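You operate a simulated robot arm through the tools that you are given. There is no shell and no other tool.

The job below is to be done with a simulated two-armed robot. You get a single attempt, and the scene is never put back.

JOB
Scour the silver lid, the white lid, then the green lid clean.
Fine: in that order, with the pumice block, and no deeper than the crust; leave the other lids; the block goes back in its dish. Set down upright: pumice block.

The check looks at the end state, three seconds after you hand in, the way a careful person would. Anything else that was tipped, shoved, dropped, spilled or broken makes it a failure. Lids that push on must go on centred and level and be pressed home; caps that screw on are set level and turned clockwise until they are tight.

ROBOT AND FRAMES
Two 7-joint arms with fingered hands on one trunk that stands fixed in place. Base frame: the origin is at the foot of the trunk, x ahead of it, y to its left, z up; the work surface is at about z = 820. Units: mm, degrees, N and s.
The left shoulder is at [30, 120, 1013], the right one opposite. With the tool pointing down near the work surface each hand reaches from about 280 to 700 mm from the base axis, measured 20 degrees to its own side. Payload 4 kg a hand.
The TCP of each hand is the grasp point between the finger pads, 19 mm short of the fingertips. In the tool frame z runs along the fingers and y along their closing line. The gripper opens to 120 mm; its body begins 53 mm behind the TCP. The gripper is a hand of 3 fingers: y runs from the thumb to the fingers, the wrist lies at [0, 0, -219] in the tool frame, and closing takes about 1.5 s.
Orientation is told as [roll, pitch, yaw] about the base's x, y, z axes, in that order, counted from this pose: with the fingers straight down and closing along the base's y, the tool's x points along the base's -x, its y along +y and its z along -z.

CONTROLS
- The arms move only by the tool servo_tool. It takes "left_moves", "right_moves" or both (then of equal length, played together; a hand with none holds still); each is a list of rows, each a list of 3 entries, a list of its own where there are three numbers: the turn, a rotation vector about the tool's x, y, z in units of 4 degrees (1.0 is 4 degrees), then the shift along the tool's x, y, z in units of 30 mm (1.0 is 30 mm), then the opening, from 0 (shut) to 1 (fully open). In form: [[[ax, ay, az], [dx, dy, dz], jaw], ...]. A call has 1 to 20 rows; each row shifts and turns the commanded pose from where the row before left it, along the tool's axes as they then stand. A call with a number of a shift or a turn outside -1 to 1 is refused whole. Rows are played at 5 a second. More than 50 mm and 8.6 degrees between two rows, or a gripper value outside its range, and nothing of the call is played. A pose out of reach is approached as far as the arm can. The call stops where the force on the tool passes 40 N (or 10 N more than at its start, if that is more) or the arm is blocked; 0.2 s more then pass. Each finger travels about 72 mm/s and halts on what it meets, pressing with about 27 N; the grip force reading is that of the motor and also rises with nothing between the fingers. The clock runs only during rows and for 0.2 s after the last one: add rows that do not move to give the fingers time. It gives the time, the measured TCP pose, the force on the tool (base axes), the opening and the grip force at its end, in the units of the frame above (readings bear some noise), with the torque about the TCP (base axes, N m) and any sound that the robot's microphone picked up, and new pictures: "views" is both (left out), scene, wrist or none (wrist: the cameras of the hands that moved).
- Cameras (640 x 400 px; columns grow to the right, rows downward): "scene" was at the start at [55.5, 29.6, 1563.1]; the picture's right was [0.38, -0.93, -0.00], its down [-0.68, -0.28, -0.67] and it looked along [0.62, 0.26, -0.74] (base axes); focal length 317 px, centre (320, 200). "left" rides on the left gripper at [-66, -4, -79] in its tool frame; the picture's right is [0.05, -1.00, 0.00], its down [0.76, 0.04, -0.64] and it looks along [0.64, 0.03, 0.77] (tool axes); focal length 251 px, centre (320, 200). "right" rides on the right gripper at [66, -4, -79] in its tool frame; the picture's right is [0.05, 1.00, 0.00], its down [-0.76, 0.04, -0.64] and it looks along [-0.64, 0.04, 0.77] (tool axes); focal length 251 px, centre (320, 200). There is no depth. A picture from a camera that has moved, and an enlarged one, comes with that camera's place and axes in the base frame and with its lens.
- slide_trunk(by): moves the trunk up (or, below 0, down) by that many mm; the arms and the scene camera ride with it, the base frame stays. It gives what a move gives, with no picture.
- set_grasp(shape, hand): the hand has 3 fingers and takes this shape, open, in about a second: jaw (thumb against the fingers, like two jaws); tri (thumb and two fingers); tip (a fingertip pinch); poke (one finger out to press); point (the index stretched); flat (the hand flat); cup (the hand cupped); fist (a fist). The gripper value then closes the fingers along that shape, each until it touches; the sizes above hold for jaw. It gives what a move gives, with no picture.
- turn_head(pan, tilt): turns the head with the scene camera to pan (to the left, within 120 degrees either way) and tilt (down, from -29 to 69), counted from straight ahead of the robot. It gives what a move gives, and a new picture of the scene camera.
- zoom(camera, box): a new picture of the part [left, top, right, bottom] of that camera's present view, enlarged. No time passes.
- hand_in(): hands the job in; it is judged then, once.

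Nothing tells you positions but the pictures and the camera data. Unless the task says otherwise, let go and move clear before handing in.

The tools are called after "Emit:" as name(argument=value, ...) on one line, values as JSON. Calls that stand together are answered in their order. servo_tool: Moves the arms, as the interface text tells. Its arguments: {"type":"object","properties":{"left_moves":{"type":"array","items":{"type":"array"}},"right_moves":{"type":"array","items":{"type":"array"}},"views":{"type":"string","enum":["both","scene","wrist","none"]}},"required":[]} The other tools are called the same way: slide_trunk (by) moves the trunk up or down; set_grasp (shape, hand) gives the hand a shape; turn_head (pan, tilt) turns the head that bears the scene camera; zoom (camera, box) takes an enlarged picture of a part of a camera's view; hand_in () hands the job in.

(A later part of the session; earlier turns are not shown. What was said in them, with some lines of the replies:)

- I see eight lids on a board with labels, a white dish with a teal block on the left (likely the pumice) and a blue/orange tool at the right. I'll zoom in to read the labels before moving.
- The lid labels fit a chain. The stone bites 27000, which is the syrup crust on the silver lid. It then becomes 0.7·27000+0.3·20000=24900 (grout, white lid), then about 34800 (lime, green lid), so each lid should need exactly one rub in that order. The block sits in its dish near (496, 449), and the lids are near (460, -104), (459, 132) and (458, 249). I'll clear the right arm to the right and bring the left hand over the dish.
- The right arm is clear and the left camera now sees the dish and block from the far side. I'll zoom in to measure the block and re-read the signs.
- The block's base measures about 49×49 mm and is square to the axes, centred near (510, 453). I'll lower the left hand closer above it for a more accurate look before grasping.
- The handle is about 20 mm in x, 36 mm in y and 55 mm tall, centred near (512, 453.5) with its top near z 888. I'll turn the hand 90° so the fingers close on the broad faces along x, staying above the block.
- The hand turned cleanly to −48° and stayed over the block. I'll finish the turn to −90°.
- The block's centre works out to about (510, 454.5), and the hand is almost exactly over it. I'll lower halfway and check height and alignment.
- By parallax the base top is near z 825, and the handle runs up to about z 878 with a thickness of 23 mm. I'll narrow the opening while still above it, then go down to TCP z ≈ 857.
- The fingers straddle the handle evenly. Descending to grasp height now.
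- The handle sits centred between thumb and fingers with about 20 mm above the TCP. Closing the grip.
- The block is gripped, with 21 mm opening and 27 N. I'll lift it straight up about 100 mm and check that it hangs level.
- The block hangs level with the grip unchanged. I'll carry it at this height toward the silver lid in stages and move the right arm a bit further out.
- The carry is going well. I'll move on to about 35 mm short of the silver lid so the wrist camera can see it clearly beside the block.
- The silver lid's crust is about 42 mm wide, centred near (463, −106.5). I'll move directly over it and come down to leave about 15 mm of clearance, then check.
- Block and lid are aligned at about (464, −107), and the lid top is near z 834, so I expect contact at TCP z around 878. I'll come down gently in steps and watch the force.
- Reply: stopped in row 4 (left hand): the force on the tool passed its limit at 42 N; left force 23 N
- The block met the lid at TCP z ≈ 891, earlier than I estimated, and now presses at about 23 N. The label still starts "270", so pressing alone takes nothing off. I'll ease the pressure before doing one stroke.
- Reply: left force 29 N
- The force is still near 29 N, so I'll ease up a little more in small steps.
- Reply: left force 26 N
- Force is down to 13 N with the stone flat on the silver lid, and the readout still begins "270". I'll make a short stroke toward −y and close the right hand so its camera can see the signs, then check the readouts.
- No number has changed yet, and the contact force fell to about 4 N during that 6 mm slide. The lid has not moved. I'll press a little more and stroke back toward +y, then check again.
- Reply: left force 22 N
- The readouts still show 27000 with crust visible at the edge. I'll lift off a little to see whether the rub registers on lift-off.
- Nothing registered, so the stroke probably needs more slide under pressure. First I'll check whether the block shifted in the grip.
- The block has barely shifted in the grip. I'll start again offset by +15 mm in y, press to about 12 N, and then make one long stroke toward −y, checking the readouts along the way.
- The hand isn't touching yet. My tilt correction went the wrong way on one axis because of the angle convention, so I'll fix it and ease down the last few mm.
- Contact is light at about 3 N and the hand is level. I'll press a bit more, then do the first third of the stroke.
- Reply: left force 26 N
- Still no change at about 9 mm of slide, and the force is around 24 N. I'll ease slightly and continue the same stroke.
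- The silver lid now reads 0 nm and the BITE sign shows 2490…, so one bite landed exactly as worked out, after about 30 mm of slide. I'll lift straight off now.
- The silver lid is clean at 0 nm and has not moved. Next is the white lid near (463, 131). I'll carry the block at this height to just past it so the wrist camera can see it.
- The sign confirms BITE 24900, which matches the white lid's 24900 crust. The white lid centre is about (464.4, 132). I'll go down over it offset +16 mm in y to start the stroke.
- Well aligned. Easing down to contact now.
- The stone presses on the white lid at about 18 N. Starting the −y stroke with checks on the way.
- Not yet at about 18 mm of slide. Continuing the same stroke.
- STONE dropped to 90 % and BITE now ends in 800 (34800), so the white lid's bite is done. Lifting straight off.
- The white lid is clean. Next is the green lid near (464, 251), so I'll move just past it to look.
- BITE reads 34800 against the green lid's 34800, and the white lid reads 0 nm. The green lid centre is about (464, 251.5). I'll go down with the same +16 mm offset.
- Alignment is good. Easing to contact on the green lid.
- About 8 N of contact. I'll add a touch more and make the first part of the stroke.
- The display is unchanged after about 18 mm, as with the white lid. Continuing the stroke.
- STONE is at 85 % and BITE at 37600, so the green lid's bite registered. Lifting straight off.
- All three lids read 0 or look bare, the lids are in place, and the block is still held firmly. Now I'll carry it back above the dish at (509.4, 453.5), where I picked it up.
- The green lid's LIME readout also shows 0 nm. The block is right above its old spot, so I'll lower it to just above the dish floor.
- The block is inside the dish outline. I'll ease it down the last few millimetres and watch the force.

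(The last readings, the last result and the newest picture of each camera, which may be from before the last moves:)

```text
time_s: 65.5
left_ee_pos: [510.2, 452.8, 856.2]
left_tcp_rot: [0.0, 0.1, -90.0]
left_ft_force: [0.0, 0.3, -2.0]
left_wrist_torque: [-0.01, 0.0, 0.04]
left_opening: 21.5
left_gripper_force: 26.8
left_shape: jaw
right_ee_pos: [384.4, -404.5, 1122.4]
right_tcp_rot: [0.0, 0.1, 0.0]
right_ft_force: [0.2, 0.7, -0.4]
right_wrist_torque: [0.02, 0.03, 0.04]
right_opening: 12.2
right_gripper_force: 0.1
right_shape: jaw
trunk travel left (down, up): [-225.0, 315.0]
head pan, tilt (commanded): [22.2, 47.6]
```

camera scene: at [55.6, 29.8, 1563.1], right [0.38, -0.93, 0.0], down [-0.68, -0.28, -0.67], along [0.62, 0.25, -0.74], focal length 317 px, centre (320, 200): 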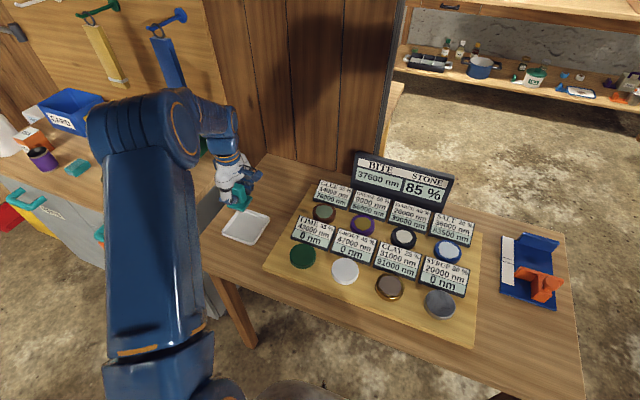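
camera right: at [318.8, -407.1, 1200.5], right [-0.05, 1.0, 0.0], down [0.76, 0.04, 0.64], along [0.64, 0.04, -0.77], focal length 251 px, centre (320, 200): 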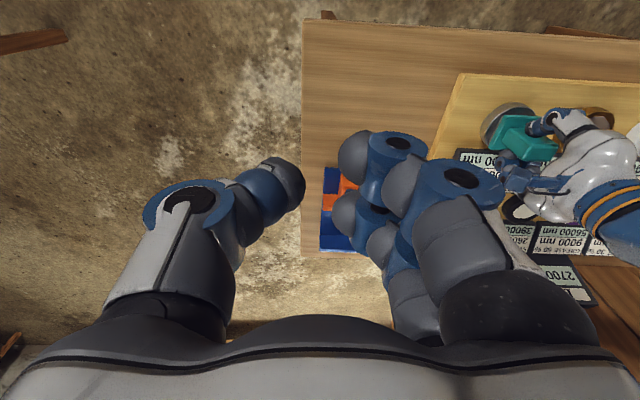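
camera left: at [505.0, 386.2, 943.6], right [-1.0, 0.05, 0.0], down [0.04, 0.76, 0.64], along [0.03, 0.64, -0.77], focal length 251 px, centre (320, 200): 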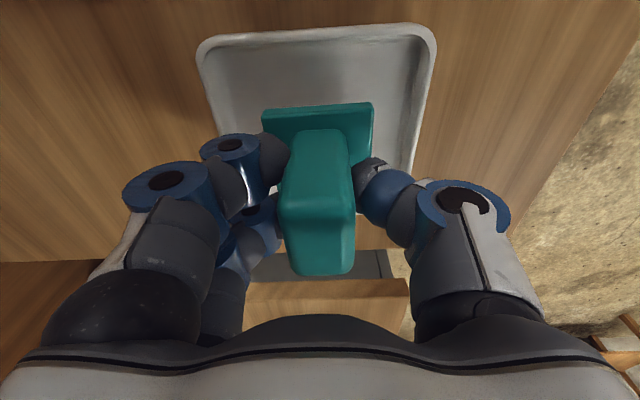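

No contact yet at TCP z 856. Continuing down in 1 mm steps.

Emit:
servo_tool(left_moves=[[[0, 0, 0], [0, 0, 0.04], 0], [[0, 0, 0], [0, 0, 0], 0]], views="none")

Emit:
servo_tool(left_moves=[[[0, 0, 0], [0, 0, 0.03], 0], [[0, 0, 0], [0, 0, 0], 0]], views="none")

```text
time_s: 66.1
left_ee_pos: [509.4, 452.9, 854.7]
left_tcp_rot: [0.0, 0.0, -90.0]
left_ft_force: [-0.2, 0.3, -1.4]
left_wrist_torque: [-0.03, -0.01, 0.05]
left_opening: 21.5
left_gripper_force: 26.8
left_shape: jaw
right_ee_pos: [384.5, -404.3, 1121.1]
right_tcp_rot: [0.0, 0.0, 0.1]
right_ft_force: [0.0, 0.4, 0.5]
right_wrist_torque: [-0.03, 0.03, -0.03]
right_opening: 12.7
right_gripper_force: 0.0
right_shape: jaw
trunk travel left (down, up): [-225.0, 315.0]
head pan, tilt (commanded): [22.2, 47.6]
```

```text
time_s: 66.7
left_ee_pos: [510.0, 452.9, 853.3]
left_tcp_rot: [0.1, 0.0, -90.0]
left_ft_force: [-0.3, -0.5, -0.6]
left_wrist_torque: [0.0, -0.01, 0.02]
left_opening: 21.7
left_gripper_force: 26.8
left_shape: jaw
right_ee_pos: [383.7, -404.5, 1121.8]
right_tcp_rot: [0.0, 0.0, 0.0]
right_ft_force: [0.2, -0.3, 0.4]
right_wrist_torque: [-0.03, 0.0, 0.03]
right_opening: 12.5
right_gripper_force: 0.0
right_shape: jaw
trunk travel left (down, up): [-225.0, 315.0]
head pan, tilt (commanded): [22.2, 47.6]
```

Emit:
servo_tool(left_moves=[[[0, 0, 0], [0, 0, 0.03], 0], [[0, 0, 0], [0, 0, 0], 0]], views="none")

Emit:
zoom(camera="scene", box=[205, 180, 285, 250])

Emit:
zoom(camera="left", box=[220, 60, 420, 200])

```text
time_s: 67.3
left_ee_pos: [510.8, 453.2, 854.4]
left_tcp_rot: [0.1, 0.0, -90.0]
left_ft_force: [-0.5, -0.1, 2.1]
left_wrist_torque: [0.06, -0.01, -0.01]
left_opening: 21.7
left_gripper_force: 26.9
left_shape: jaw
right_ee_pos: [384.7, -403.9, 1122.5]
right_tcp_rot: [0.0, 0.0, 0.0]
right_ft_force: [0.4, -0.5, -0.1]
right_wrist_torque: [-0.05, -0.02, 0.0]
right_opening: 12.3
right_gripper_force: 0.0
right_shape: jaw
trunk travel left (down, up): [-225.0, 315.0]
head pan, tilt (commanded): [22.2, 47.6]
```

```text
5.71 times, centred on (245, 215) of scene
camera zoom: at [55.2, 29.4, 1563.1], right [0.38, -0.93, 0.0], down [-0.68, -0.28, -0.67], along [0.62, 0.26, -0.74], focal length 1812 px, centre (749, 114)
```

zoom: 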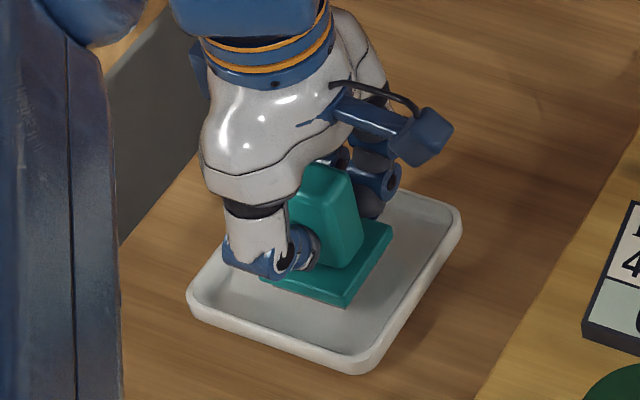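

```text
2.86 times, centred on (320, 130) of left
camera zoom: at [505.4, 386.1, 932.6], right [-1.0, 0.05, 0.0], down [0.04, 0.76, 0.64], along [0.03, 0.64, -0.77], focal length 718 px, centre (320, 400)
```

zoom: 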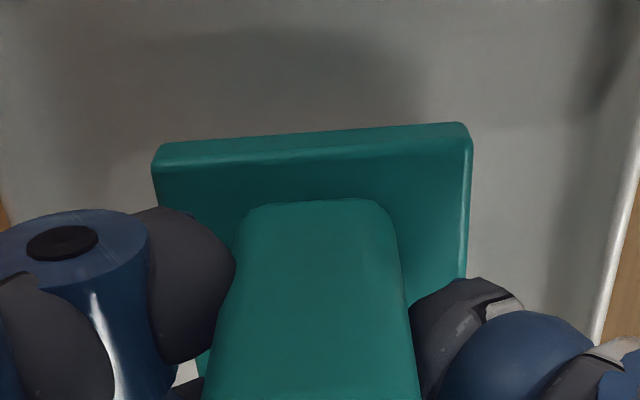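

The block is touching the dish floor at about 3 N and sits in the dish. I'll settle it another half millimetre and open the fingers gently.

Emit:
servo_tool(left_moves=[[[0, 0, 0], [0, 0, 0.02], 0], [[0, 0, 0], [0, 0, 0], 0.22], [[0, 0, 0], [0, 0, 0], 0.28], [[0, 0, 0], [0, 0, 0], 0.36], [[0, 0, 0], [0, 0, 0], 0.45], [[0, 0, 0], [0, 0, 0], 0.55], [[0, 0, 0], [0, 0, 0], 0.55], [[0, 0, 0], [0, 0, 0], 0.55]], views="wrist")

Emit:
zoom(camera="scene", box=[205, 180, 285, 250])

Emit:
zoom(camera="left", box=[140, 60, 500, 300])

```text
time_s: 69.1
left_ee_pos: [511.7, 451.4, 853.1]
left_tcp_rot: [0.0, 0.0, -90.1]
left_ft_force: [0.7, -0.4, -0.5]
left_wrist_torque: [0.02, 0.01, -0.01]
left_opening: 65.5
left_gripper_force: 0.0
left_shape: jaw
right_ee_pos: [383.8, -403.9, 1121.0]
right_tcp_rot: [0.0, 0.0, 0.0]
right_ft_force: [-0.5, -0.4, 0.3]
right_wrist_torque: [0.0, 0.01, -0.03]
right_opening: 12.2
right_gripper_force: 0.0
right_shape: jaw
trunk travel left (down, up): [-225.0, 315.0]
head pan, tilt (commanded): [22.2, 47.6]
camera left: at [505.4, 385.9, 931.8], right [-1.0, 0.05, 0.0], down [0.04, 0.76, 0.64], along [0.03, 0.64, -0.77], focal length 251 px, centre (320, 200)
```

left: 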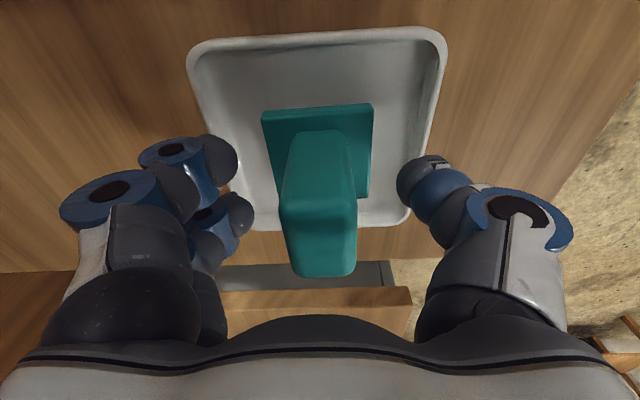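

```text
5.71 times, centred on (245, 215) of scene
camera zoom: at [55.5, 29.6, 1563.1], right [0.38, -0.93, 0.0], down [-0.68, -0.28, -0.67], along [0.62, 0.26, -0.74], focal length 1812 px, centre (749, 114)
```

zoom: 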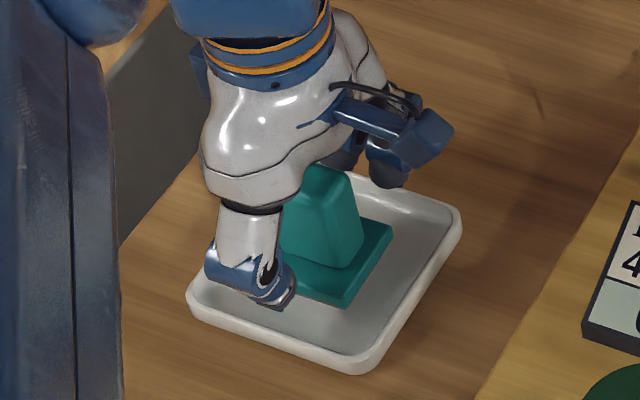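

```text
1.67 times, centred on (320, 180) of left
camera zoom: at [505.4, 385.9, 931.8], right [-1.0, 0.05, 0.0], down [0.04, 0.76, 0.64], along [0.03, 0.64, -0.77], focal length 419 px, centre (320, 233)
```

zoom: 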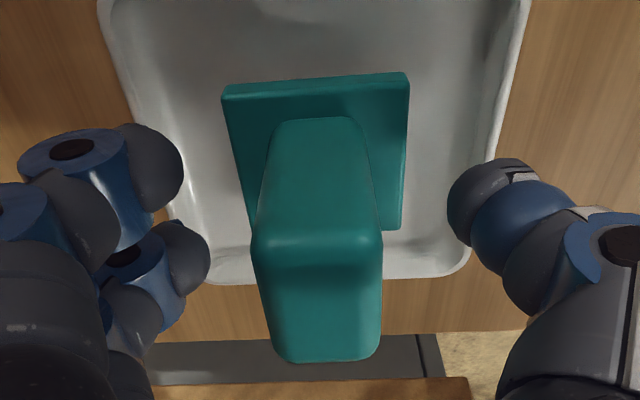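

The block stands free in its dish with the fingers clear. I'll raise the hand straight up and away, then inspect everything.

Emit:
servo_tool(left_moves=[[[0, 0, 0], [0, 0, -0.3], 0.55], [[0, 0, 0], [0, 0, -0.6], 0.55], [[0, 0, 0], [0, 0, -0.9], 0.55], [[0, 0, 0], [0, 0, -1], 0.55], [[0, 0, 0], [0, 0, -1], 0.55], [[0, 0, 0], [0, 0, -1], 0.55], [[0, 0, 0], [0, 0, -1], 0.55], [[0, 0, 0], [0, -0.8, -0.5], 0.55], [[0, 0, 0], [0, -1, 0], 0.55], [[0, 0, 0], [0, -1, 0], 0.55], [[0, 0, 0], [0, -1, 0], 0.55], [[0, 0, 0], [0, 0, 0], 0.55], [[0, 0, 0], [0, 0, 0], 0.55]], views="both")

Emit:
zoom(camera="scene", box=[205, 180, 285, 250])

Emit:
zoom(camera="scene", box=[260, 140, 580, 340])

```text
time_s: 71.9
left_ee_pos: [395.0, 452.4, 1043.2]
left_tcp_rot: [0.0, 0.0, -90.0]
left_ft_force: [-0.4, -0.9, -0.6]
left_wrist_torque: [0.01, -0.01, 0.0]
left_opening: 65.5
left_gripper_force: 0.0
left_shape: jaw
right_ee_pos: [384.2, -404.5, 1122.4]
right_tcp_rot: [0.0, 0.0, 0.0]
right_ft_force: [0.2, 0.6, 0.7]
right_wrist_torque: [-0.02, 0.01, 0.0]
right_opening: 12.4
right_gripper_force: 0.1
right_shape: jaw
trunk travel left (down, up): [-225.0, 315.0]
head pan, tilt (commanded): [22.2, 47.6]
camera scene: at [54.9, 29.5, 1563.1], right [0.38, -0.93, 0.0], down [-0.68, -0.28, -0.67], along [0.62, 0.26, -0.74], focal length 317 px, centre (320, 200)
camera left: at [391.5, 385.8, 1122.2], right [-1.0, 0.05, 0.0], down [0.04, 0.76, 0.64], along [0.03, 0.64, -0.77], focal length 251 px, centre (320, 200)
```

scene: 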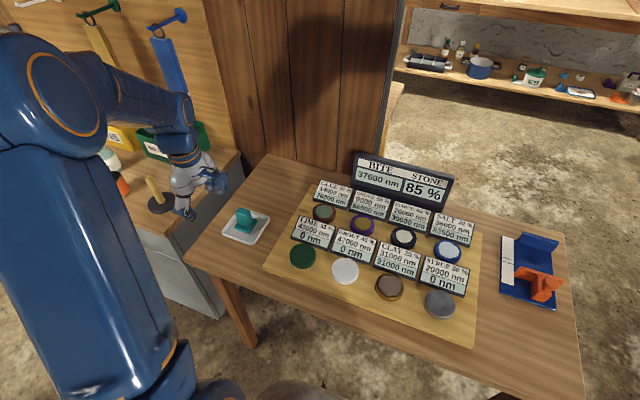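
left: 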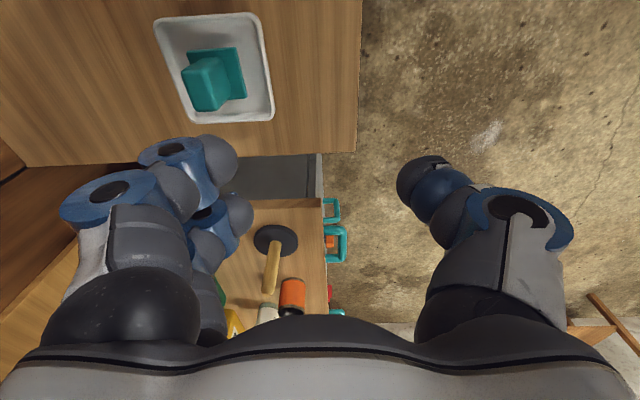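

```text
5.71 times, centred on (245, 215) of scene
camera zoom: at [54.9, 29.5, 1563.1], right [0.38, -0.93, 0.0], down [-0.68, -0.28, -0.67], along [0.62, 0.26, -0.74], focal length 1812 px, centre (749, 114)
```

zoom: 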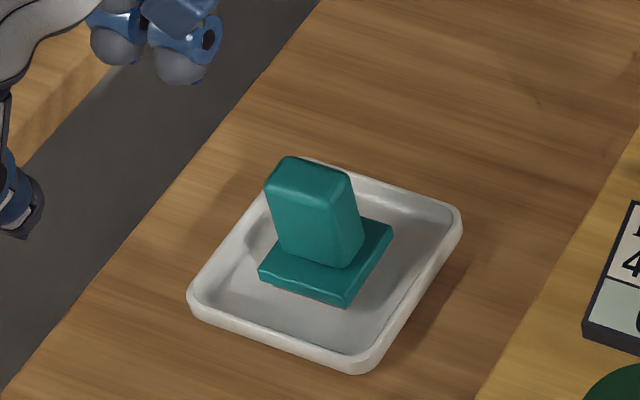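

```text
2.00 times, centred on (420, 240) of scene
camera zoom: at [54.9, 29.5, 1563.1], right [0.38, -0.93, 0.0], down [-0.68, -0.28, -0.67], along [0.62, 0.26, -0.74], focal length 634 px, centre (120, 120)
```

zoom: 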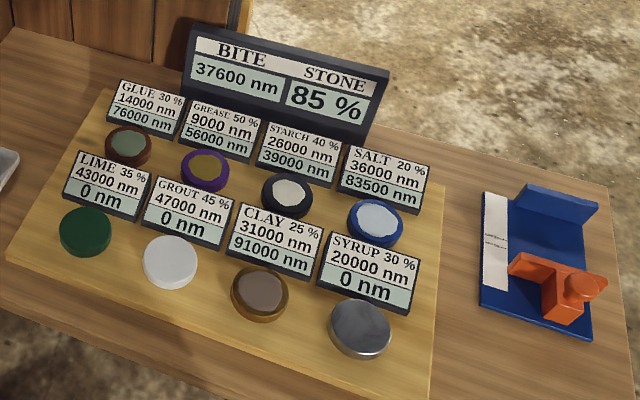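

The silver, white and green lids all read 0 nm and look bare, and the other lids' readouts are unchanged. The block stands upright in its dish and both hands are clear. Handing in.

Emit:
hand_in()

```text
The job is handed in.
```

The silver, white and green lids are scoured clean in that order, and I've handed the job in; I haven't seen the judged result.

- **Lids:** each one took a single bite of the pumice block, which matched its crust exactly (27000, 24900 and 34800 nm). All three now read 0 nm.
- **First attempt on silver:** I pressed and rubbed it briefly before working out how long a stroke had to be. That touch peaked at 42 N and removed nothing on the readout, and the lid stayed in place.
- **Other lids:** their readouts are unchanged and I saw nothing moved.
- **Block:** it stands upright in its dish where I picked it up, and both hands are clear.
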